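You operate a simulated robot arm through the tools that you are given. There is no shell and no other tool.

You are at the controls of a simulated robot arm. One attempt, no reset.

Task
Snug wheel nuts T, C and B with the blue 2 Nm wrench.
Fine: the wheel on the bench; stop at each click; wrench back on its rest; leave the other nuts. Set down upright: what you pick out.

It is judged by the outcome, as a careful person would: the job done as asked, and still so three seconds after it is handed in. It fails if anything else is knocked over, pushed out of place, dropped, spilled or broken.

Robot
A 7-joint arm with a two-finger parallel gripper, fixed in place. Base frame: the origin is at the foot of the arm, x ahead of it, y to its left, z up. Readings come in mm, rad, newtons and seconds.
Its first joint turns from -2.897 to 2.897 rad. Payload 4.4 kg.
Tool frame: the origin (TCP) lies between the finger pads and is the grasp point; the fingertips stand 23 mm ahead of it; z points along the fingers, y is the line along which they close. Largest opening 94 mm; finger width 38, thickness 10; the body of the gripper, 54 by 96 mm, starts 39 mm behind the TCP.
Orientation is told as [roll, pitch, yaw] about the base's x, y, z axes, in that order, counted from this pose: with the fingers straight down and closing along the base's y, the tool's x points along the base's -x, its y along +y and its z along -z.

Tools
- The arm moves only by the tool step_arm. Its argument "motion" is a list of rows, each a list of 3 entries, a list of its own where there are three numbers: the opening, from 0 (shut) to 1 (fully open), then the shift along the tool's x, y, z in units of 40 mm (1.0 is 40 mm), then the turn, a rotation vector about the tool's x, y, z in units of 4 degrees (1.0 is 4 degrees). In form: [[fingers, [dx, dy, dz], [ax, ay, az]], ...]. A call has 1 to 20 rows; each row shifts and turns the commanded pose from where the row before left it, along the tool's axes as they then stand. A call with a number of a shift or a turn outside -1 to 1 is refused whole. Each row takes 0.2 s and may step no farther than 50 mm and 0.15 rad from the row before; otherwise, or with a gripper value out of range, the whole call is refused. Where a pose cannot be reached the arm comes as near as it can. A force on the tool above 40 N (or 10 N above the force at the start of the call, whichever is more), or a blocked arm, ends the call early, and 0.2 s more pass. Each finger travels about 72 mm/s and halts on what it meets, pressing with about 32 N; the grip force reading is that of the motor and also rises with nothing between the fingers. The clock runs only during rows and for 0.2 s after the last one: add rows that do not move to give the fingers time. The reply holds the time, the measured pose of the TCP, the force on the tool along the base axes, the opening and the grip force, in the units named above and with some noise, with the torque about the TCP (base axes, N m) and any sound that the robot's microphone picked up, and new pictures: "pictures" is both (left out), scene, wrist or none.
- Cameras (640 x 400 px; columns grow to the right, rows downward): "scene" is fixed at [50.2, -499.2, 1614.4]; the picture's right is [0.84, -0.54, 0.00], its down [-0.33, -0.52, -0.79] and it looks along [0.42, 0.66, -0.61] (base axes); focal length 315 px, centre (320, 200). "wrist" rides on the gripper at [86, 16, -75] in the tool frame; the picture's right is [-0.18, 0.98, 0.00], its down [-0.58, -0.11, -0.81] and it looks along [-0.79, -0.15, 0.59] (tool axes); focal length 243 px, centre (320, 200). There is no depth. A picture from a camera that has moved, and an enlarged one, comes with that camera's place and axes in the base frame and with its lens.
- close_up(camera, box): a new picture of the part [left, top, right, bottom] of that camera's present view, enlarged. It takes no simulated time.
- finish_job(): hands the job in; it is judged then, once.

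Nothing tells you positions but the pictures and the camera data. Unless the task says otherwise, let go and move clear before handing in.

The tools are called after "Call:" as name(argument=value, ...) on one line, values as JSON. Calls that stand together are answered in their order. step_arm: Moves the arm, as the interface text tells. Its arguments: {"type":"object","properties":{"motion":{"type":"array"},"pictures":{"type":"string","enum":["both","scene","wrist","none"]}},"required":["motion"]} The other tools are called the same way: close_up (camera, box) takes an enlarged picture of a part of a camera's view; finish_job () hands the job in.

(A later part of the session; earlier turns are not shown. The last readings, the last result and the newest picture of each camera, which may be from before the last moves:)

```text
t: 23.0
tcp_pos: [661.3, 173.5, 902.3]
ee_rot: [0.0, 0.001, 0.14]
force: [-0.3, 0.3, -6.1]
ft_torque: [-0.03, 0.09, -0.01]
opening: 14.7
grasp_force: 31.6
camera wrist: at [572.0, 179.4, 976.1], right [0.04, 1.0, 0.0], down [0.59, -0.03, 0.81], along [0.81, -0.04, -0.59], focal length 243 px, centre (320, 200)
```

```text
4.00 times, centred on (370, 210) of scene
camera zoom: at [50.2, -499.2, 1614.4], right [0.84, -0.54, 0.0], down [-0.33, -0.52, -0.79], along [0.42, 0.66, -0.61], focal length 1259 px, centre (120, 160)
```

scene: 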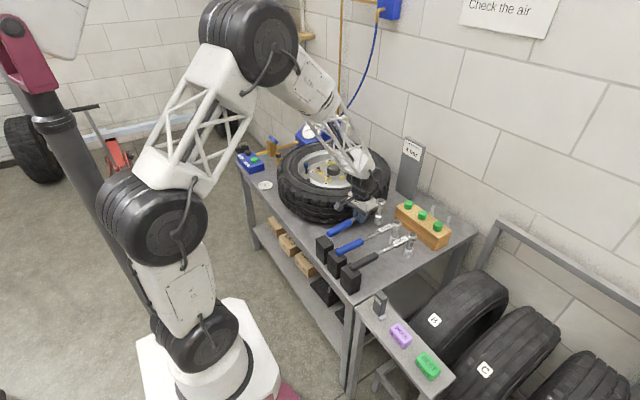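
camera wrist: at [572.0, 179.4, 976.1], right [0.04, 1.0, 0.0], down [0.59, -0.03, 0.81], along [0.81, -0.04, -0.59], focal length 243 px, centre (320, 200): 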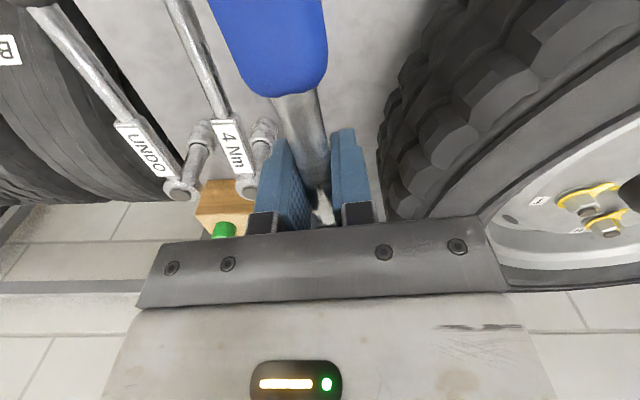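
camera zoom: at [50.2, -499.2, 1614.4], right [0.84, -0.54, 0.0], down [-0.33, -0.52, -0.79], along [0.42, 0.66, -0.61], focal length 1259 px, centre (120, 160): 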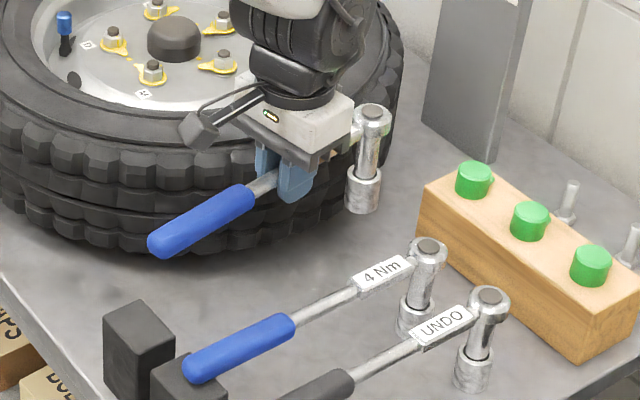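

Call:
step_arm(motion=[[0, [0, 0, -0.1], [0, 0, 0]], [0, [0, 0, -0.2], [0, 0, 0]], [0, [0, 0, -0.3], [0, 0, 0]], [0, [0, 0, -0.3], [0, 0, 0]], [0, [0, 0, -0.3], [0, 0, 0]], [0, [0, 0, -0.3], [0, 0, 0]], [0, [0, 0, -0.3], [0, 0, 0]], [0, [0, 0, -0.3], [0, 0, 0]], [0, [0, 0, -0.3], [0, 0, 0]], [0, [0, 0, -0.15], [0, 0, 0]], [0, [0, 0, 0], [0, 0, 0]]], pictures="none")

```text
t: 25.4
tcp_pos: [660.5, 173.8, 1003.5]
ee_rot: [0.0, 0.0, 0.142]
force: [-0.7, -0.1, -6.5]
ft_torque: [-0.01, 0.1, -0.02]
opening: 14.6
grasp_force: 32.2
```

Still held. I'll yaw slowly to 40°.

Call:
step_arm(motion=[[0, [0, 0, 0], [0, 0, -0.2]], [0, [0, 0, 0], [0, 0, -0.4]], [0, [0, 0, 0], [0, 0, -0.6]], [0, [0, 0, 0], [0, 0, -0.6]], [0, [0, 0, 0], [0, 0, -0.6]], [0, [0, 0, 0], [0, 0, -0.6]], [0, [0, 0, 0], [0, 0, -0.6]], [0, [0, 0, 0], [0, 0, -0.6]], [0, [0, 0, 0], [0, 0, -0.6]], [0, [0, 0, 0], [0, 0, -0.6]], [0, [0, 0, 0], [0, 0, -0.6]], [0, [0, 0, 0], [0, 0, -0.6]], [0, [0, 0, 0], [0, 0, -0.6]], [0, [0, 0, 0], [0, 0, -0.6]], [0, [0, 0, 0], [0, 0, -0.2]], [0, [0, 0, 0], [0, 0, 0]]])

Call:
close_up(camera="scene", box=[310, 140, 430, 240])

```text
t: 28.8
tcp_pos: [660.4, 175.5, 1003.9]
ee_rot: [0.0, 0.001, 0.7]
force: [0.7, -0.6, -6.4]
ft_torque: [-0.05, 0.07, -0.02]
opening: 14.5
grasp_force: 31.7
camera wrist: at [583.0, 132.5, 1078.0], right [-0.49, 0.87, 0.0], down [0.52, 0.29, 0.81], along [0.7, 0.4, -0.59], focal length 243 px, centre (320, 200)
```

scene: 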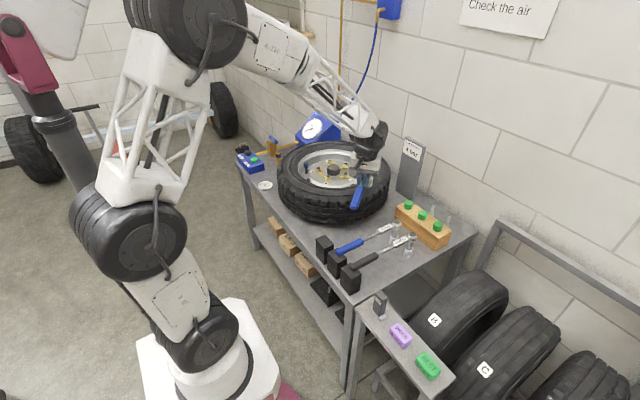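
wrist: 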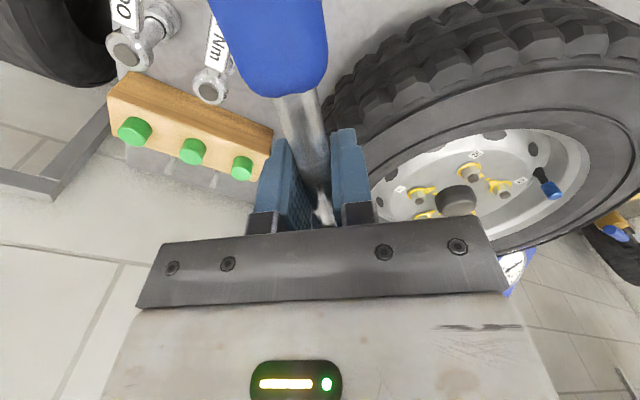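

```text
4.00 times, centred on (370, 190) of scene
camera zoom: at [50.2, -499.2, 1614.4], right [0.84, -0.54, 0.0], down [-0.33, -0.52, -0.79], along [0.42, 0.66, -0.61], focal length 1259 px, centre (120, 240)
```

zoom: 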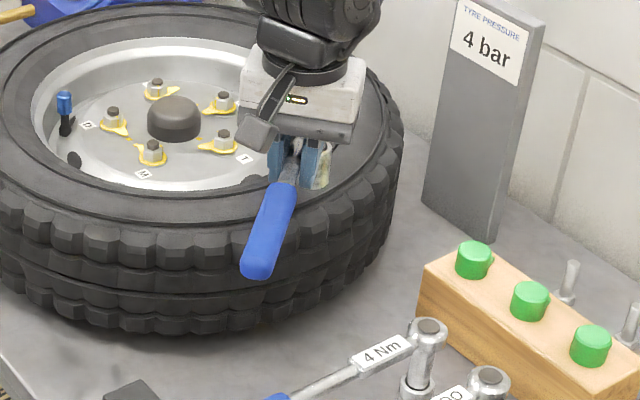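

Gripped well, but at this yaw the gripper hides the socket from the scene camera. I'll yaw back to about 12° for the approach to T and carry it over.

Call:
step_arm(motion=[[0, [0, 0, 0], [0, 0, 0.2]], [0, [0, 0, 0], [0, 0, 0.4]], [0, [0, 0, 0], [0, 0, 0.6]], [0, [0, 0, 0], [0, 0, 0.6]], [0, [0, 0, 0], [0, 0, 0.6]], [0, [0, 0, 0], [0, 0, 0.6]], [0, [0, 0, 0], [0, 0, 0.6]], [0, [0, 0, 0], [0, 0, 0.6]], [0, [0, 0, 0], [0, 0, 0.6]], [0, [0, 0, 0], [0, 0, 0.6]], [0, [0, 0, 0], [0, 0, 0.6]], [0, [0, 0, 0], [0, 0, 0.6]], [0, [0, 0, 0], [0, 0, 0.4]], [0, [0, 0, 0], [0, 0, 0.2]], [0, [0, 0, 0], [0, 0, 0]]], pictures="none")

Call:
step_arm(motion=[[0, [-0.03, 0.12, 0], [0, 0, 0]], [0, [-0.06, 0.25, 0], [0, 0, 0]], [0, [-0.09, 0.375, 0], [0, 0, 0]], [0, [-0.09, 0.375, 0], [0, 0, 0]], [0, [-0.09, 0.375, 0], [0, 0, 0]], [0, [-0.09, 0.375, 0], [0, 0, 0]], [0, [-0.09, 0.375, 0], [0, 0, 0]], [0, [-0.09, 0.375, 0], [0, 0, 0]], [0, [-0.09, 0.375, 0], [0, 0, 0]], [0, [-0.09, 0.375, 0], [0, 0, 0]], [0, [-0.09, 0.375, 0], [0, 0, 0]], [0, [-0.09, 0.375, 0], [0, 0, 0]], [0, [-0.09, 0.375, 0], [0, 0, 0]], [0, [-0.09, 0.375, 0], [0, 0, 0]], [0, [-0.09, 0.375, 0], [0, 0, 0]], [0, [-0.06, 0.25, 0], [0, 0, 0]], [0, [-0.03, 0.12, 0], [0, 0, 0]], [0, [0, 0, 0], [0, 0, 0]]])

Call:
close_up(camera="scene", box=[300, 120, 420, 220])

```text
t: 32.0
tcp_pos: [660.2, 174.8, 1003.6]
ee_rot: [-0.001, -0.001, 0.198]
force: [0.6, 0.5, -5.5]
ft_torque: [-0.01, 0.03, 0.02]
opening: 14.5
grasp_force: 32.4
```

```text
t: 35.8
tcp_pos: [669.1, 406.0, 1003.4]
ee_rot: [-0.001, 0.0, 0.197]
force: [0.4, 0.3, -6.4]
ft_torque: [-0.01, 0.05, 0.01]
opening: 14.5
grasp_force: 32.6
camera wrist: at [580.8, 405.2, 1077.8], right [-0.01, 1.0, 0.0], down [0.59, 0.01, 0.81], along [0.81, 0.01, -0.59], focal length 243 px, centre (320, 200)
```

scene: 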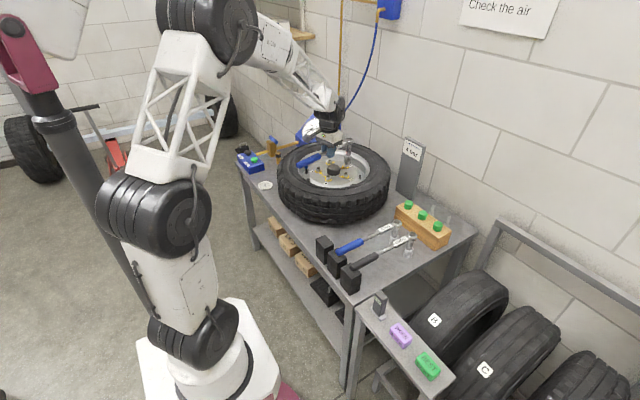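
wrist: 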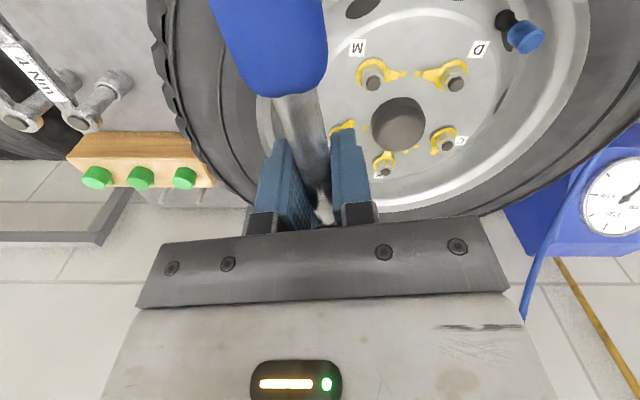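

```text
4.00 times, centred on (360, 170) of scene
camera zoom: at [50.2, -499.2, 1614.4], right [0.84, -0.54, 0.0], down [-0.33, -0.52, -0.79], along [0.42, 0.66, -0.61], focal length 1259 px, centre (160, 320)
```

zoom: 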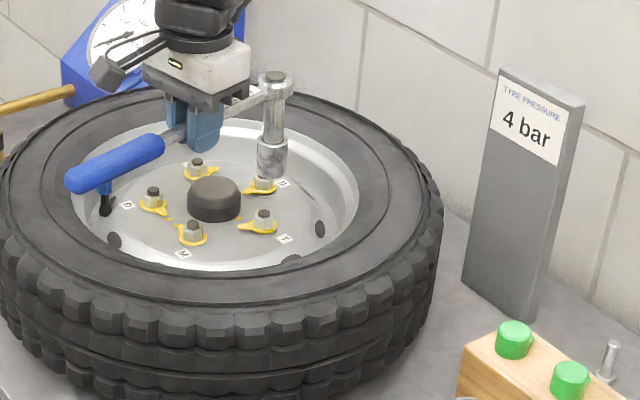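

The socket is hovering roughly over T. I'll lower it to about 10 mm above the stud and check alignment.

Call:
step_arm(motion=[[0, [0, 0, 0.1], [0, 0, 0]], [0, [0, 0, 0.2], [0, 0, 0]], [0, [0, 0, 0.25], [0, 0, 0]], [0, [0, 0, 0.25], [0, 0, 0]], [0, [0, 0, 0.2], [0, 0, 0]], [0, [0, 0, 0.1], [0, 0, 0]], [0, [0, 0, 0], [0, 0, 0]]])

Call:
close_up(camera="scene", box=[325, 135, 405, 185])

Call:
close_up(camera="wrist", box=[240, 0, 560, 200])

```text
t: 37.4
tcp_pos: [669.6, 405.7, 958.8]
ee_rot: [-0.001, 0.0, 0.198]
force: [0.6, 0.3, -5.7]
ft_torque: [-0.01, 0.07, 0.02]
opening: 14.5
grasp_force: 31.7
camera wrist: at [580.7, 405.2, 1033.8], right [-0.01, 1.0, 0.0], down [0.59, 0.01, 0.81], along [0.81, 0.01, -0.59], focal length 243 px, centre (320, 200)
```

scene: 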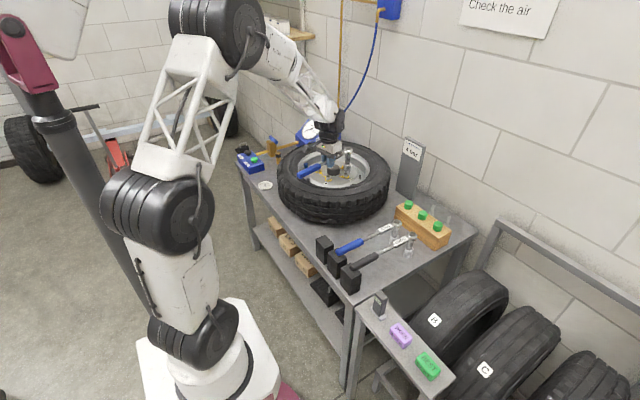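
wrist: 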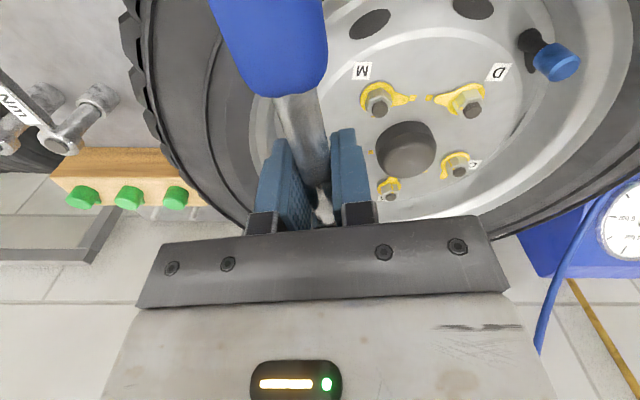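

```text
8.00 times, centred on (365, 160) of scene
camera zoom: at [50.2, -499.2, 1614.4], right [0.84, -0.54, 0.0], down [-0.33, -0.52, -0.79], along [0.42, 0.66, -0.61], focal length 2518 px, centre (-40, 520)
```

zoom: 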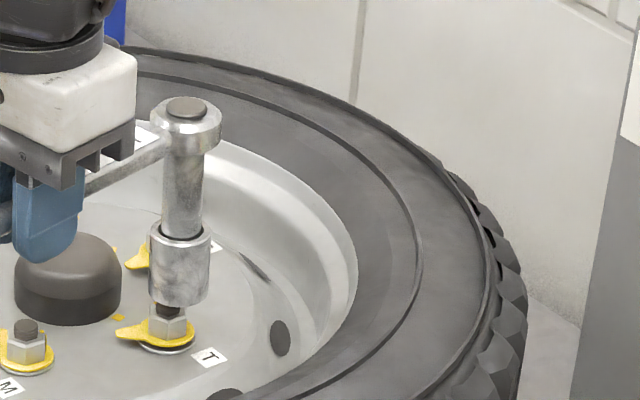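

```text
2.00 times, centred on (400, 100) of wrist
camera zoom: at [580.7, 405.2, 1033.8], right [-0.01, 1.0, 0.0], down [0.59, 0.01, 0.81], along [0.81, 0.01, -0.59], focal length 485 px, centre (160, 400)
```

zoom: 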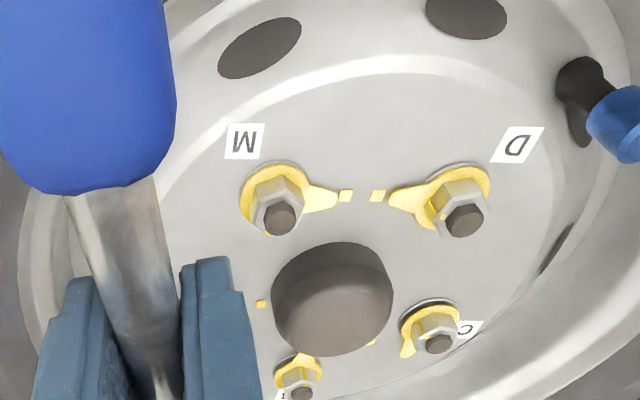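

The socket sits about 5 mm to the image-right of nut T. I'll correct by (−5.3, +2.3) mm and recheck.

Call:
step_arm(motion=[[0, [0.06, 0.041, 0], [0, 0, 0]], [0, [0.059, 0.041, 0.1], [0, 0, 0]], [0, [0, 0, 0], [0, 0, 0]]], pictures="none")

Call:
close_up(camera="scene", box=[340, 145, 390, 180])

```text
t: 38.2
tcp_pos: [663.2, 408.4, 954.6]
ee_rot: [0.0, -0.001, 0.197]
force: [-0.7, -0.4, -5.7]
ft_torque: [0.01, 0.05, -0.02]
opening: 14.7
grasp_force: 31.3
```

```text
11.43 times, centred on (365, 162) of scene
camera zoom: at [50.2, -499.2, 1614.4], right [0.84, -0.54, 0.0], down [-0.33, -0.52, -0.79], along [0.42, 0.66, -0.61], focal length 3597 px, centre (-194, 629)
```

zoom: 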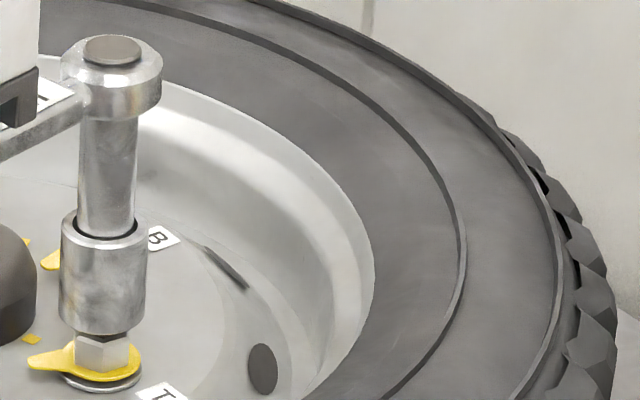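

The socket is now in line with nut T in both directions. I'll lower it onto the nut while watching the force.

Call:
step_arm(motion=[[0, [0, 0, 0.1], [0, 0, 0]], [0, [0, 0, 0.1], [0, 0, 0]], [0, [0, 0, 0], [0, 0, 0]]], pictures="none")

Call:
close_up(camera="scene", box=[340, 145, 390, 180])

```text
t: 39.0
tcp_pos: [664.0, 407.4, 947.3]
ee_rot: [0.0, 0.001, 0.197]
force: [-0.3, -0.4, -6.3]
ft_torque: [0.0, 0.07, -0.01]
opening: 14.8
grasp_force: 31.9
```

```text
11.43 times, centred on (365, 162) of scene
camera zoom: at [50.2, -499.2, 1614.4], right [0.84, -0.54, 0.0], down [-0.33, -0.52, -0.79], along [0.42, 0.66, -0.61], focal length 3597 px, centre (-194, 629)
```

zoom: 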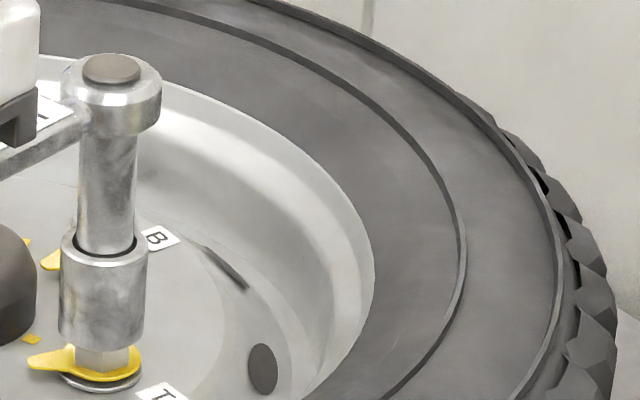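

Call:
step_arm(motion=[[0, [0, 0, 0.06], [0, 0, 0]], [0, [0, 0, 0.06], [0, 0, 0]], [0, [0, 0, 0], [0, 0, 0]]], pictures="none")

Call:
close_up(camera="scene", box=[340, 145, 390, 180])

```text
t: 39.8
tcp_pos: [664.6, 408.1, 942.7]
ee_rot: [0.0, 0.0, 0.196]
force: [3.6, 0.3, 0.4]
ft_torque: [0.25, -1.1, 0.02]
opening: 14.6
grasp_force: 32.7
```

```text
11.43 times, centred on (365, 162) of scene
camera zoom: at [50.2, -499.2, 1614.4], right [0.84, -0.54, 0.0], down [-0.33, -0.52, -0.79], along [0.42, 0.66, -0.61], focal length 3597 px, centre (-194, 629)
```

zoom: 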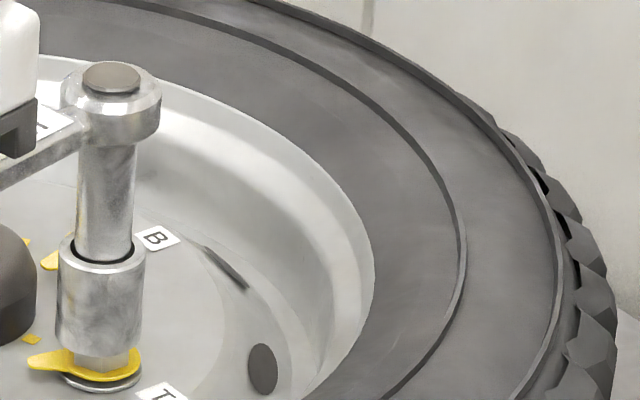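

The socket touched the nut top lightly (about 8 N), so the hexes are not lined up yet. I'll back off slightly and rotate slowly clockwise about the nut axis to let it drop on.

Call:
step_arm(motion=[[0, [0, 0, -0.02], [0, 0, 0]], [0, [0, 0.104, 0], [0, 0, 0.5]], [0, [0, 0.104, 0], [0, 0, 0.5]], [0, [0, 0.104, 0], [0, 0, 0.5]], [0, [0, 0, 0], [0, 0, 0]]], pictures="none")

Call:
close_up(camera="scene", box=[340, 145, 390, 180])

```text
t: 41.0
tcp_pos: [662.4, 421.4, 943.5]
ee_rot: [0.0, 0.0, 0.092]
force: [1.8, 0.8, -4.0]
ft_torque: [0.05, -0.22, 0.06]
opening: 14.6
grasp_force: 32.0
```

```text
11.43 times, centred on (365, 162) of scene
camera zoom: at [50.2, -499.2, 1614.4], right [0.84, -0.54, 0.0], down [-0.33, -0.52, -0.79], along [0.42, 0.66, -0.61], focal length 3597 px, centre (-194, 629)
```

zoom: 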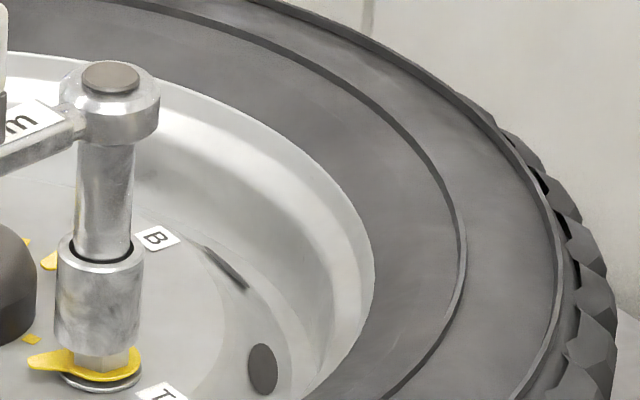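

Call:
step_arm(motion=[[0, [-0.029, -0.015, 0], [0, 0, 0]], [0, [0, 0.052, 0.02], [0, 0, 0.25]], [0, [0, 0.104, 0], [0, 0, 0.5]], [0, [0, 0.104, 0], [0, 0, 0.5]], [0, [0, 0.104, 0], [0, 0, 0.5]], [0, [0, 0, 0], [0, 0, 0]]], pictures="none")

Call:
close_up(camera="scene", box=[340, 145, 390, 180])

```text
t: 42.4
tcp_pos: [661.7, 434.3, 942.1]
ee_rot: [0.001, 0.0, -0.029]
force: [-0.5, -0.1, -5.5]
ft_torque: [0.01, 0.07, 0.0]
opening: 14.4
grasp_force: 32.0
```

```text
11.43 times, centred on (365, 162) of scene
camera zoom: at [50.2, -499.2, 1614.4], right [0.84, -0.54, 0.0], down [-0.33, -0.52, -0.79], along [0.42, 0.66, -0.61], focal length 3597 px, centre (-194, 629)
```

zoom: 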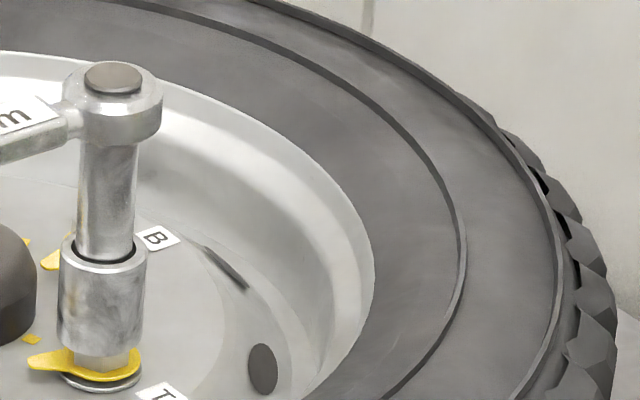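

The contact force is gone at the same height, so the socket may now fit. I'll descend 3 mm.

Call:
step_arm(motion=[[0, [0, 0, 0.05], [0, 0, 0]], [0, [0, 0, 0.03], [0, 0, 0]], [0, [0, 0, 0], [0, 0, 0]]], pictures="none")

Call:
close_up(camera="scene", box=[340, 145, 390, 180])

```text
t: 43.2
tcp_pos: [663.5, 434.6, 939.1]
ee_rot: [0.0, 0.001, -0.029]
force: [3.5, -0.1, 1.1]
ft_torque: [-0.04, -1.1, -0.06]
opening: 14.7
grasp_force: 32.0
```

```text
11.43 times, centred on (365, 162) of scene
camera zoom: at [50.2, -499.2, 1614.4], right [0.84, -0.54, 0.0], down [-0.33, -0.52, -0.79], along [0.42, 0.66, -0.61], focal length 3597 px, centre (-194, 629)
```

zoom: 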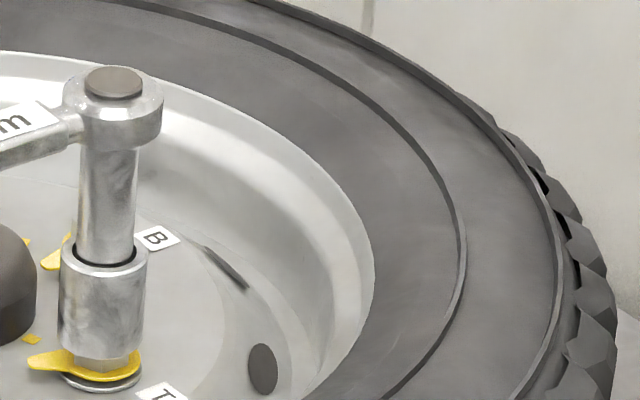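

Call:
step_arm(motion=[[0, [0, 0, -0.06], [0, 0, 0]], [0, [-0.05, 0, 0], [0, 0, 0]], [0, [0, 0, 0.06], [0, 0, 0]], [0, [0, 0, 0], [0, 0, 0]]], pictures="none")

Call:
close_up(camera="scene", box=[350, 155, 380, 180])

```text
t: 44.2
tcp_pos: [664.8, 434.3, 939.9]
ee_rot: [0.0, 0.0, -0.028]
force: [-0.3, -0.7, -6.6]
ft_torque: [0.03, 0.06, 0.02]
opening: 14.5
grasp_force: 31.4
```

```text
16.00 times, centred on (365, 168) of scene
camera zoom: at [50.2, -499.2, 1614.4], right [0.84, -0.54, 0.0], down [-0.33, -0.52, -0.79], along [0.42, 0.66, -0.61], focal length 5036 px, centre (-400, 720)
```

zoom: 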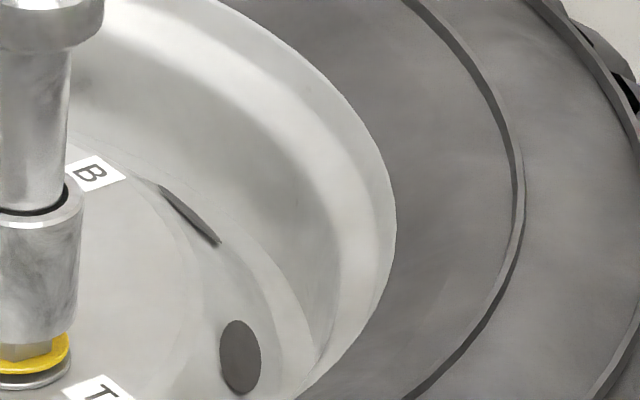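

Call:
step_arm(motion=[[0, [0, 0, 0.05], [0, 0, 0]], [0, [0, 0, 0], [0, 0, 0]]], pictures="none")

Call:
close_up(camera="scene", box=[332, 150, 372, 175])

```text
t: 44.8
tcp_pos: [664.1, 433.9, 937.4]
ee_rot: [0.0, 0.0, -0.03]
force: [0.0, 0.5, -5.7]
ft_torque: [-0.03, 0.08, 0.02]
opening: 14.6
grasp_force: 31.9
```

```text
16.00 times, centred on (352, 162) of scene
camera zoom: at [50.2, -499.2, 1614.4], right [0.84, -0.54, 0.0], down [-0.33, -0.52, -0.79], along [0.42, 0.66, -0.61], focal length 5036 px, centre (-192, 800)
```

zoom: 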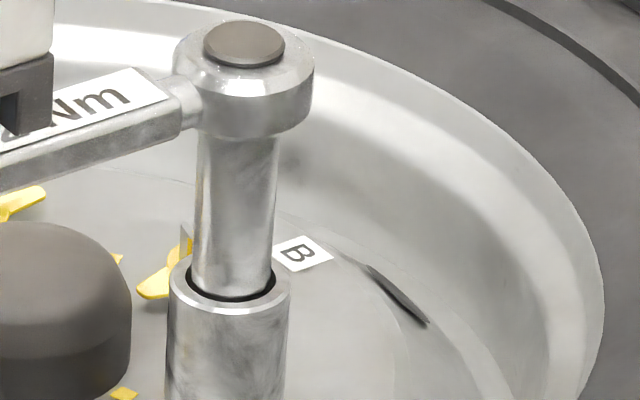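

The socket is going onto the nut freely. I'll continue down.

Call:
step_arm(motion=[[0, [0, 0, 0.06], [0, 0, 0]], [0, [0, 0, 0.06], [0, 0, 0]], [0, [0, 0, 0], [0, 0, 0]]], pictures="none")

Call:
close_up(camera="scene", box=[340, 145, 390, 180])

```text
t: 45.6
tcp_pos: [664.4, 434.4, 932.0]
ee_rot: [-0.001, 0.001, -0.03]
force: [-0.4, -0.4, -4.9]
ft_torque: [0.0, 0.1, 0.0]
opening: 14.4
grasp_force: 32.6
```

```text
11.43 times, centred on (365, 162) of scene
camera zoom: at [50.2, -499.2, 1614.4], right [0.84, -0.54, 0.0], down [-0.33, -0.52, -0.79], along [0.42, 0.66, -0.61], focal length 3597 px, centre (-194, 629)
```

zoom: 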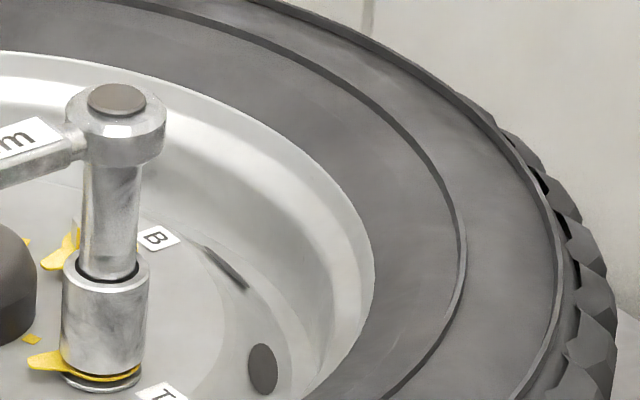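

The socket is fully over nut T with no side load. I'll start turning clockwise about the nut in small increments.

Call:
step_arm(motion=[[0, [0, 0.052, 0], [0, 0, 0.25]], [0, [-0.002, 0.104, 0], [0, 0, 0.5]], [0, [-0.002, 0.104, 0], [0, 0, 0.5]], [0, [0, 0, 0], [0, 0, 0]]], pictures="none")

Call:
close_up(camera="scene", box=[335, 150, 375, 175])

```text
t: 46.6
tcp_pos: [664.8, 445.0, 932.6]
ee_rot: [-0.002, 0.0, -0.117]
force: [-1.2, -0.1, -6.9]
ft_torque: [0.03, 0.06, 0.18]
opening: 14.6
grasp_force: 32.0
```

```text
16.00 times, centred on (355, 162) of scene
camera zoom: at [50.2, -499.2, 1614.4], right [0.84, -0.54, 0.0], down [-0.33, -0.52, -0.79], along [0.42, 0.66, -0.61], focal length 5036 px, centre (-240, 800)
```

zoom: 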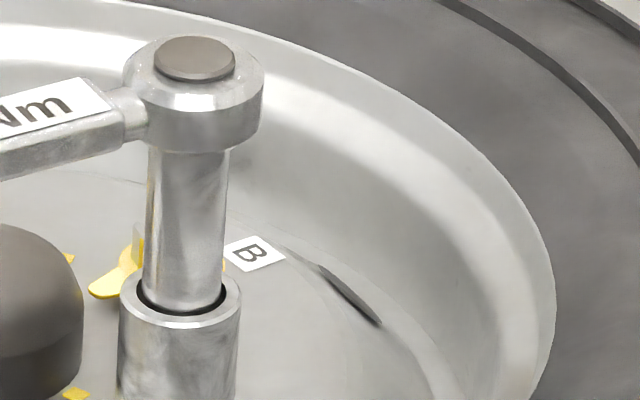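

Call:
step_arm(motion=[[0, [-0.002, 0.104, 0], [0, 0, 0.5]], [0, [-0.002, 0.104, 0], [0, 0, 0.5]], [0, [-0.002, 0.104, 0], [0, 0, 0.5]], [0, [0, 0, 0], [0, 0, 0]]], pictures="none")

Call:
close_up(camera="scene", box=[335, 157, 375, 182])

```text
t: 47.6
tcp_pos: [667.7, 458.7, 932.8]
ee_rot: [-0.001, 0.0, -0.223]
force: [-0.9, -0.5, -5.5]
ft_torque: [0.03, 0.08, 0.29]
opening: 15.0
grasp_force: 32.1
```

```text
16.00 times, centred on (355, 170) of scene
camera zoom: at [50.2, -499.2, 1614.4], right [0.84, -0.54, 0.0], down [-0.33, -0.52, -0.79], along [0.42, 0.66, -0.61], focal length 5036 px, centre (-240, 688)
```

zoom: 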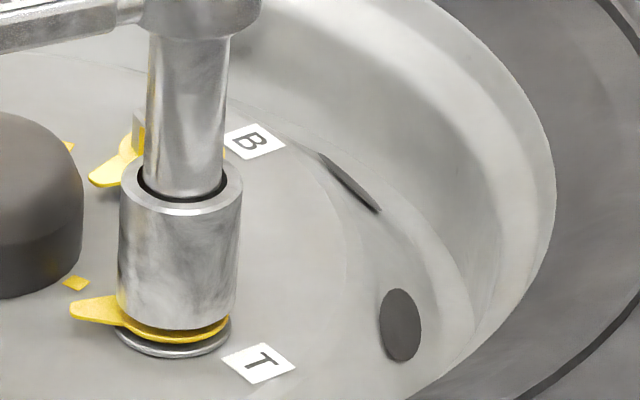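

The pointer is turning with the nut and nearing its yellow mark. I'll continue in small steps, listening for the click.

Call:
step_arm(motion=[[0, [-0.002, 0.104, 0], [0, 0, 0.5]], [0, [-0.002, 0.104, 0], [0, 0, 0.5]]], pictures="none")

Call:
close_up(camera="scene", box=[335, 157, 375, 182])

```text
t: 48.2
tcp_pos: [671.5, 467.1, 931.7]
ee_rot: [-0.001, 0.001, -0.291]
force: [0.3, 0.1, -5.8]
ft_torque: [-0.04, 0.08, 0.51]
opening: 14.5
grasp_force: 32.0
```

```text
16.00 times, centred on (355, 170) of scene
camera zoom: at [50.2, -499.2, 1614.4], right [0.84, -0.54, 0.0], down [-0.33, -0.52, -0.79], along [0.42, 0.66, -0.61], focal length 5036 px, centre (-240, 688)
```

zoom: 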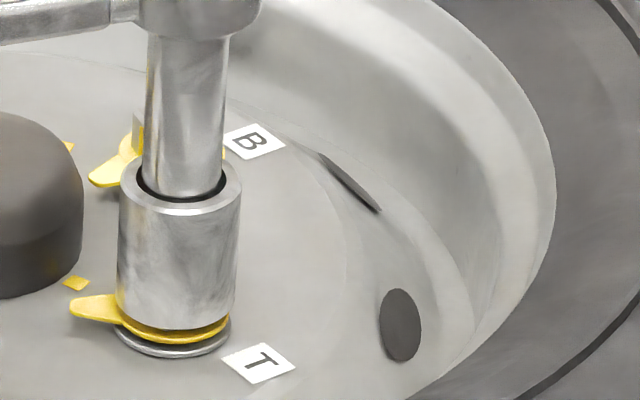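

Torque is building (0.5 Nm) as a pure twist. I'll lead with translation along the arc so the push comes from the lever arm.

Call:
step_arm(motion=[[0, [0, 0.1, 0], [0, 0, 0.25]], [0, [0, 0.1, 0], [0, 0, 0.25]]], pictures="none")

Call:
close_up(camera="scene", box=[335, 157, 375, 182])

```text
t: 48.8
tcp_pos: [671.7, 473.0, 932.7]
ee_rot: [-0.001, 0.001, -0.326]
force: [0.5, -0.9, -6.3]
ft_torque: [-0.09, 0.14, 0.44]
opening: 14.7
grasp_force: 32.3
```

```text
16.00 times, centred on (355, 170) of scene
camera zoom: at [50.2, -499.2, 1614.4], right [0.84, -0.54, 0.0], down [-0.33, -0.52, -0.79], along [0.42, 0.66, -0.61], focal length 5036 px, centre (-240, 688)
```

zoom: 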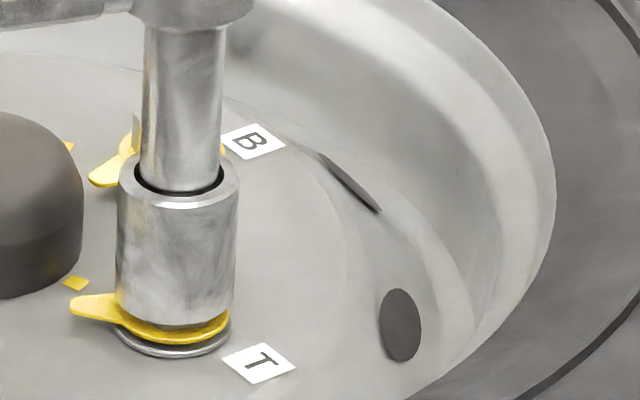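

Call:
close_up(camera="scene", box=[290, 130, 390, 195])

Call:
close_up(camera="wrist", box=[200, 0, 560, 240])

```text
6.15 times, centred on (340, 162) of scene
camera zoom: at [50.2, -499.2, 1614.4], right [0.84, -0.54, 0.0], down [-0.33, -0.52, -0.79], along [0.42, 0.66, -0.61], focal length 1937 px, centre (197, 431)
```

zoom: 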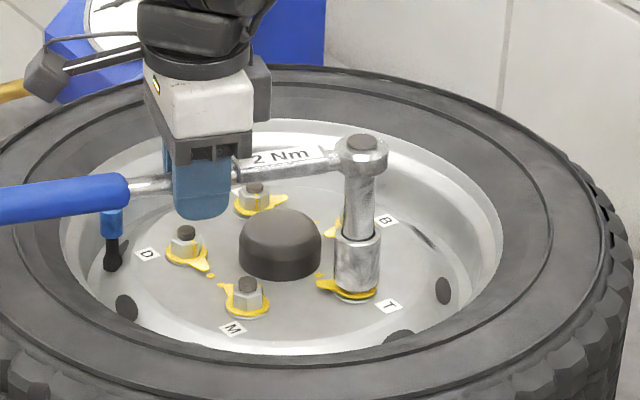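

```text
1.67 times, centred on (380, 120) of wrist
camera zoom: at [594.9, 517.4, 1007.6], right [0.49, 0.87, 0.0], down [0.52, -0.29, 0.81], along [0.7, -0.4, -0.59], focal length 404 px, centre (220, 333)
```

zoom: 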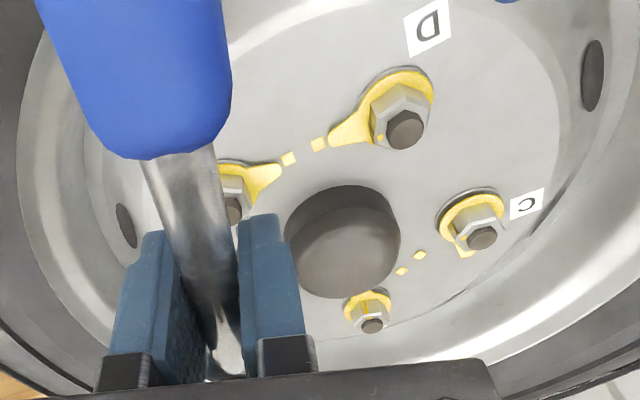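

The nut is turning steadily, about 15° short of its mark. I'll continue in 4° increments.

Call:
step_arm(motion=[[0, [-0.002, 0.106, 0], [0, 0, 0.47]], [0, [-0.002, 0.106, 0], [0, 0, 0.47]]], pictures="none")

Call:
close_up(camera="scene", box=[335, 157, 375, 182])

```text
t: 49.4
tcp_pos: [676.1, 481.3, 933.0]
ee_rot: [0.001, -0.001, -0.394]
force: [-0.2, 0.2, -6.1]
ft_torque: [-0.05, 0.03, 0.69]
opening: 14.6
grasp_force: 31.9
```

```text
16.00 times, centred on (355, 170) of scene
camera zoom: at [50.2, -499.2, 1614.4], right [0.84, -0.54, 0.0], down [-0.33, -0.52, -0.79], along [0.42, 0.66, -0.61], focal length 5036 px, centre (-240, 688)
```

zoom: 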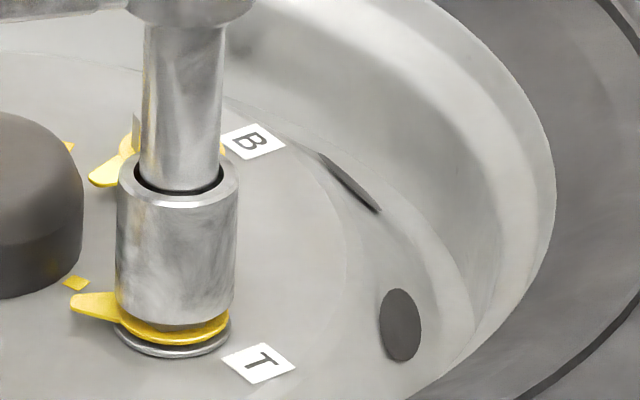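

Call:
step_arm(motion=[[0, [0, 0.106, 0], [0, 0, 0.3]], [0, [0, 0.106, 0], [0, 0, 0.3]]], pictures="none")

Call:
close_up(camera="scene", box=[335, 157, 375, 182])

```text
t: 50.0
tcp_pos: [677.9, 489.9, 933.5]
ee_rot: [0.001, 0.0, -0.435]
force: [0.2, -1.4, -6.3]
ft_torque: [-0.09, 0.18, 0.65]
opening: 14.8
grasp_force: 32.1
```

```text
16.00 times, centred on (355, 170) of scene
camera zoom: at [50.2, -499.2, 1614.4], right [0.84, -0.54, 0.0], down [-0.33, -0.52, -0.79], along [0.42, 0.66, -0.61], focal length 5036 px, centre (-240, 688)
```

zoom: 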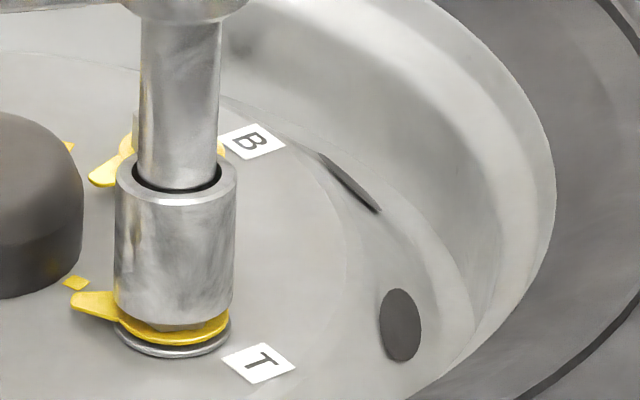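

Call:
step_arm(motion=[[0, [0, 0.106, 0.03], [0, 0, 0.35]], [0, [0, 0.106, 0.03], [0, 0, 0.35]]], pictures="none")

Call:
close_up(camera="scene", box=[325, 150, 375, 182])

```text
t: 50.6
tcp_pos: [682.7, 497.4, 930.7]
ee_rot: [0.0, -0.002, -0.482]
force: [0.1, -0.3, -6.1]
ft_torque: [-0.02, 0.09, 0.84]
opening: 14.7
grasp_force: 32.2
```

```text
12.50 times, centred on (350, 166) of scene
camera zoom: at [50.2, -499.2, 1614.4], right [0.84, -0.54, 0.0], down [-0.33, -0.52, -0.79], along [0.42, 0.66, -0.61], focal length 3934 px, centre (-55, 625)
```

zoom: 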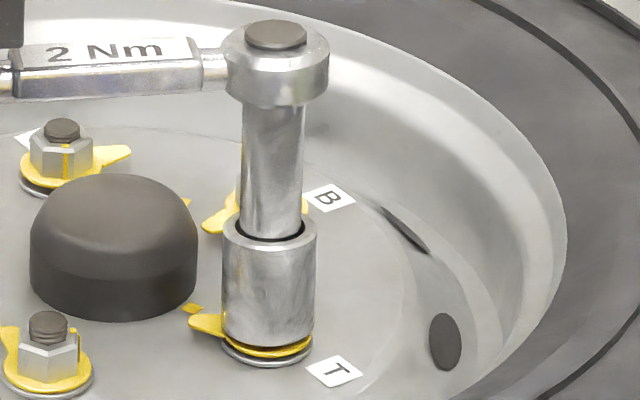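

The pointer is close to its mark and the torque is 0.84 Nm. I'll continue in smaller steps.

Call:
step_arm(motion=[[0, [0, 0.106, 0], [0, 0, 0.4]], [0, [0, 0.053, 0], [0, 0, 0.2]]], pictures="none")

Call:
close_up(camera="scene", box=[325, 150, 375, 182])

```text
t: 51.2
tcp_pos: [684.1, 502.0, 930.5]
ee_rot: [0.0, -0.001, -0.525]
force: [-1.1, -1.5, -7.0]
ft_torque: [-0.07, 0.21, 0.84]
opening: 14.5
grasp_force: 32.1
```

```text
12.50 times, centred on (350, 166) of scene
camera zoom: at [50.2, -499.2, 1614.4], right [0.84, -0.54, 0.0], down [-0.33, -0.52, -0.79], along [0.42, 0.66, -0.61], focal length 3934 px, centre (-55, 625)
```

zoom: 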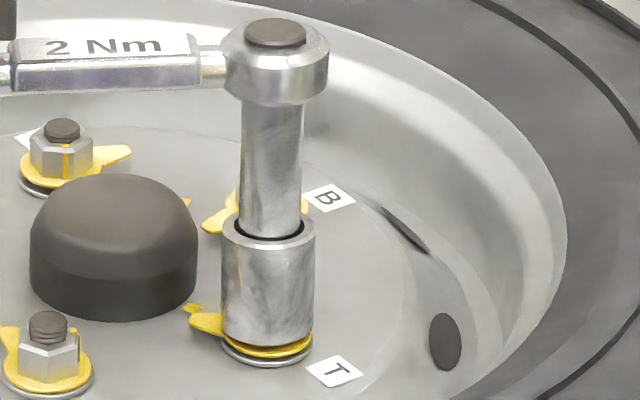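

Call:
step_arm(motion=[[0, [0, 0.08, 0.01], [0, 0, 0.3]], [0, [0, 0.08, 0], [0, 0, 0.3]]], pictures="none")

Call:
close_up(camera="scene", box=[325, 150, 375, 182])

```text
t: 51.8
tcp_pos: [689.3, 508.3, 930.3]
ee_rot: [0.001, -0.002, -0.567]
force: [-0.1, -0.2, -7.7]
ft_torque: [-0.02, 0.09, 1.08]
opening: 14.7
grasp_force: 32.2
```

```text
12.50 times, centred on (350, 166) of scene
camera zoom: at [50.2, -499.2, 1614.4], right [0.84, -0.54, 0.0], down [-0.33, -0.52, -0.79], along [0.42, 0.66, -0.61], focal length 3934 px, centre (-55, 625)
```

zoom: 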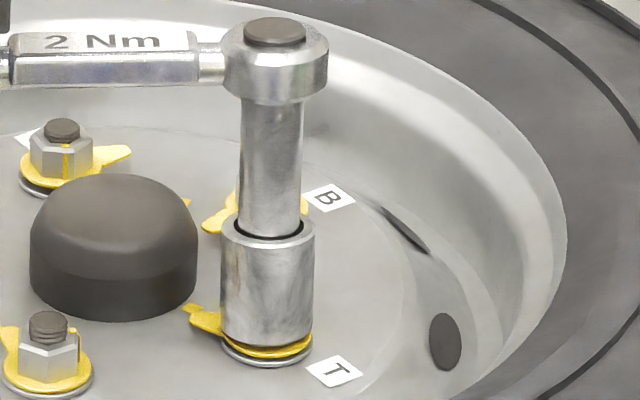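

Call:
step_arm(motion=[[0, [0, 0.08, 0], [0, 0, 0.25]], [0, [0, 0.06, 0], [0, 0, 0.2]]], pictures="none")

Call:
close_up(camera="scene", box=[325, 150, 375, 182])

```text
t: 52.4
tcp_pos: [691.0, 512.1, 929.7]
ee_rot: [0.001, 0.0, -0.598]
force: [3.7, -3.8, -8.0]
ft_torque: [-0.15, -0.09, 1.14]
opening: 14.6
grasp_force: 31.4
```

```text
12.50 times, centred on (350, 166) of scene
camera zoom: at [50.2, -499.2, 1614.4], right [0.84, -0.54, 0.0], down [-0.33, -0.52, -0.79], along [0.42, 0.66, -0.61], focal length 3934 px, centre (-55, 625)
```

zoom: 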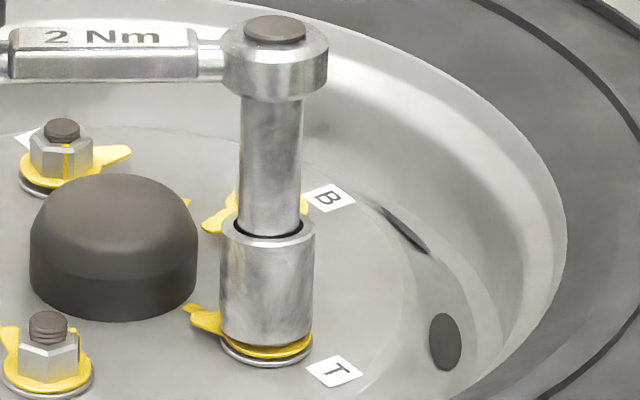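

Call:
step_arm(motion=[[0, [-0.02, 0.06, 0], [0, 0, 0.2]], [0, [-0.01, 0.06, 0], [0, 0, 0.2]]], pictures="none")

Call:
close_up(camera="scene", box=[325, 150, 375, 182])

```text
t: 53.0
tcp_pos: [693.6, 515.5, 930.4]
ee_rot: [0.0, 0.001, -0.626]
force: [-1.2, -0.2, -6.5]
ft_torque: [-0.02, 0.16, 1.14]
opening: 14.7
grasp_force: 31.7
```

```text
12.50 times, centred on (350, 166) of scene
camera zoom: at [50.2, -499.2, 1614.4], right [0.84, -0.54, 0.0], down [-0.33, -0.52, -0.79], along [0.42, 0.66, -0.61], focal length 3934 px, centre (-55, 625)
```

zoom: 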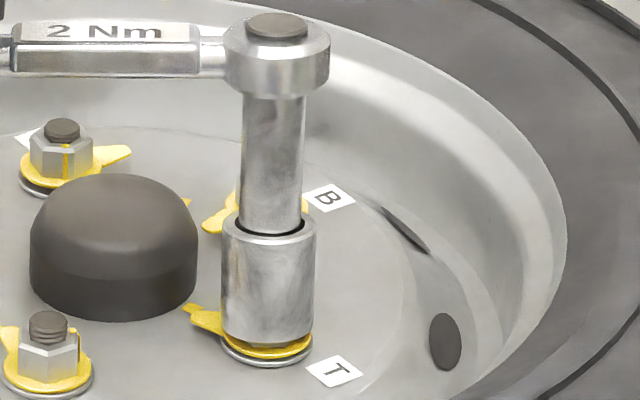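

Call:
step_arm(motion=[[0, [-0.002, 0.1, 0], [0, 0, 0.35]], [0, [-0.002, 0.06, 0], [0, 0, 0.25]]], pictures="none")

Call:
close_up(camera="scene", box=[325, 150, 375, 182])

```text
t: 53.6
tcp_pos: [699.6, 520.8, 929.9]
ee_rot: [0.0, 0.001, -0.665]
force: [-0.1, 0.1, -6.3]
ft_torque: [0.0, 0.11, 1.19]
opening: 14.7
grasp_force: 31.6
```

```text
12.50 times, centred on (350, 166) of scene
camera zoom: at [50.2, -499.2, 1614.4], right [0.84, -0.54, 0.0], down [-0.33, -0.52, -0.79], along [0.42, 0.66, -0.61], focal length 3934 px, centre (-55, 625)
```

zoom: 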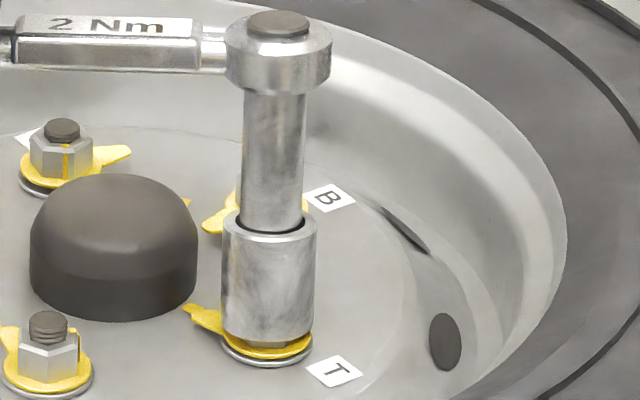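

Call:
step_arm(motion=[[0, [-0.002, 0.1, 0.03], [0, 0, 0.4]], [0, [-0.002, 0.08, 0], [0, 0, 0.3]]], pictures="none")

Call:
close_up(camera="scene", box=[315, 145, 375, 182])

```text
t: 54.2
tcp_pos: [704.3, 525.1, 927.9]
ee_rot: [0.0, 0.002, -0.716]
force: [2.1, -2.8, -6.4]
ft_torque: [-0.16, 0.0, 1.28]
opening: 14.6
grasp_force: 31.7
```

```text
10.67 times, centred on (345, 164) of scene
camera zoom: at [50.2, -499.2, 1614.4], right [0.84, -0.54, 0.0], down [-0.33, -0.52, -0.79], along [0.42, 0.66, -0.61], focal length 3357 px, centre (53, 589)
```

zoom: 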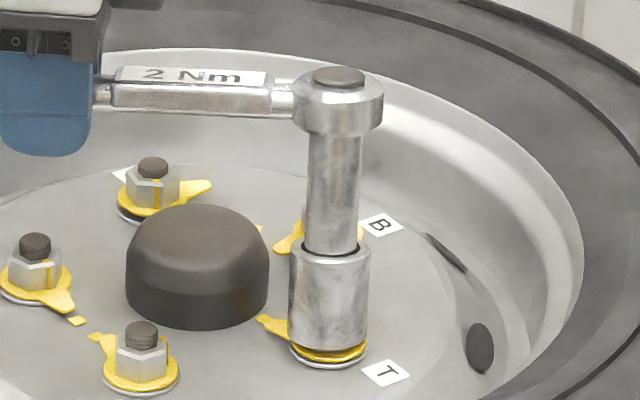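

The wrench has rolled about 10°: my translation-heavy steps overshot the true arc by about 18 mm. I'll ease the TCP back laterally at constant yaw to stand the wrench upright on the nut.

Call:
step_arm(motion=[[0, [0, -0.1, 0], [0, 0, 0]], [0, [0, -0.12, 0], [0, 0, 0]], [0, [0, -0.12, 0], [0, 0, 0]], [0, [0, 0, 0], [0, 0, 0]]], pictures="none")

Call:
close_up(camera="scene", box=[315, 145, 375, 182])

```text
t: 55.2
tcp_pos: [694.9, 516.3, 928.8]
ee_rot: [-0.001, 0.0, -0.716]
force: [7.9, -4.6, -3.7]
ft_torque: [-0.5, -0.83, 1.16]
opening: 15.1
grasp_force: 31.7
```

```text
10.67 times, centred on (345, 164) of scene
camera zoom: at [50.2, -499.2, 1614.4], right [0.84, -0.54, 0.0], down [-0.33, -0.52, -0.79], along [0.42, 0.66, -0.61], focal length 3357 px, centre (53, 589)
```

zoom: 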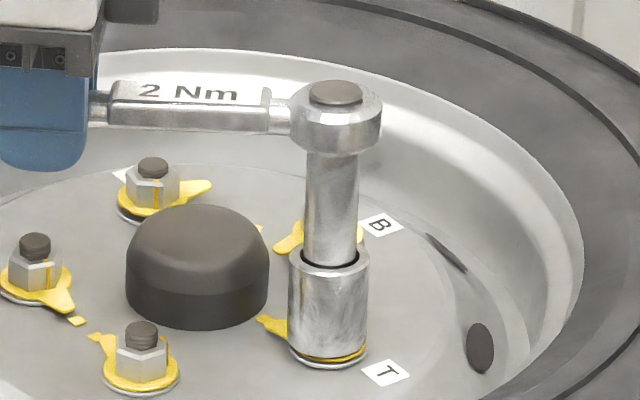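

Call:
step_arm(motion=[[0, [-0.06, 0, 0], [0, 0, 0]], [0, [0, -0.1, 0], [0, 0, 0]], [0, [0, 0, 0], [0, 0, 0]]], pictures="none")

Call:
close_up(camera="scene", box=[315, 145, 375, 182])

```text
t: 56.0
tcp_pos: [695.2, 511.3, 929.5]
ee_rot: [-0.001, 0.001, -0.717]
force: [0.1, 0.1, -6.1]
ft_torque: [0.13, 0.04, 1.18]
opening: 15.0
grasp_force: 31.8
```

```text
10.67 times, centred on (345, 164) of scene
camera zoom: at [50.2, -499.2, 1614.4], right [0.84, -0.54, 0.0], down [-0.33, -0.52, -0.79], along [0.42, 0.66, -0.61], focal length 3357 px, centre (53, 589)
```

zoom: 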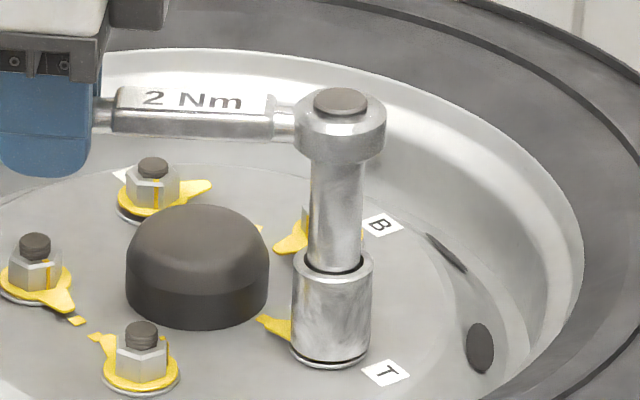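

The wrench is upright and fully seated with 1.2 Nm on it. I'll now turn along the exact arc in small steps and listen for the click.

Call:
step_arm(motion=[[0, [-0.002, 0.104, 0], [0, 0, 0.5]], [0, [-0.001, 0.052, 0], [0, 0, 0.25]]], pictures="none")

Call:
close_up(camera="scene", box=[315, 145, 375, 182])

```text
t: 56.6
tcp_pos: [698.3, 515.2, 930.2]
ee_rot: [0.001, 0.0, -0.772]
force: [-1.1, -2.1, -7.1]
ft_torque: [0.03, 0.19, 1.29]
opening: 15.6
grasp_force: 32.0
```

```text
10.67 times, centred on (345, 164) of scene
camera zoom: at [50.2, -499.2, 1614.4], right [0.84, -0.54, 0.0], down [-0.33, -0.52, -0.79], along [0.42, 0.66, -0.61], focal length 3357 px, centre (53, 589)
```

zoom: 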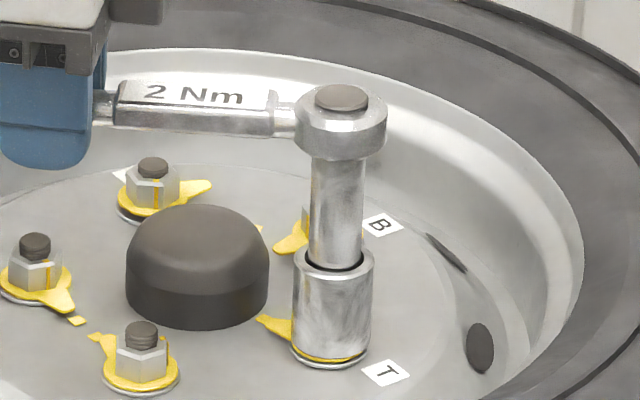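

Call:
step_arm(motion=[[0, [-0.001, 0.08, 0], [0, 0, 0.3]], [0, [0, 0.04, 0], [0, 0, 0.15]]], pictures="none")

Call:
close_up(camera="scene", box=[315, 145, 375, 182])

```text
t: 57.2
tcp_pos: [701.6, 520.2, 929.3]
ee_rot: [0.001, 0.001, -0.8]
force: [-0.1, -1.8, -6.0]
ft_torque: [-0.04, 0.2, 1.32]
opening: 16.2
grasp_force: 31.9
```

```text
10.67 times, centred on (345, 164) of scene
camera zoom: at [50.2, -499.2, 1614.4], right [0.84, -0.54, 0.0], down [-0.33, -0.52, -0.79], along [0.42, 0.66, -0.61], focal length 3357 px, centre (53, 589)
```

zoom: 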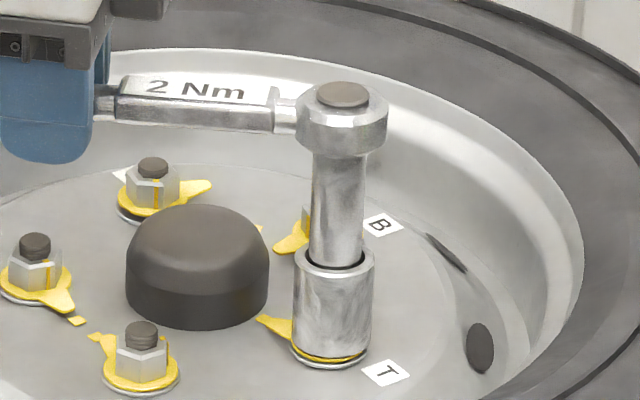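

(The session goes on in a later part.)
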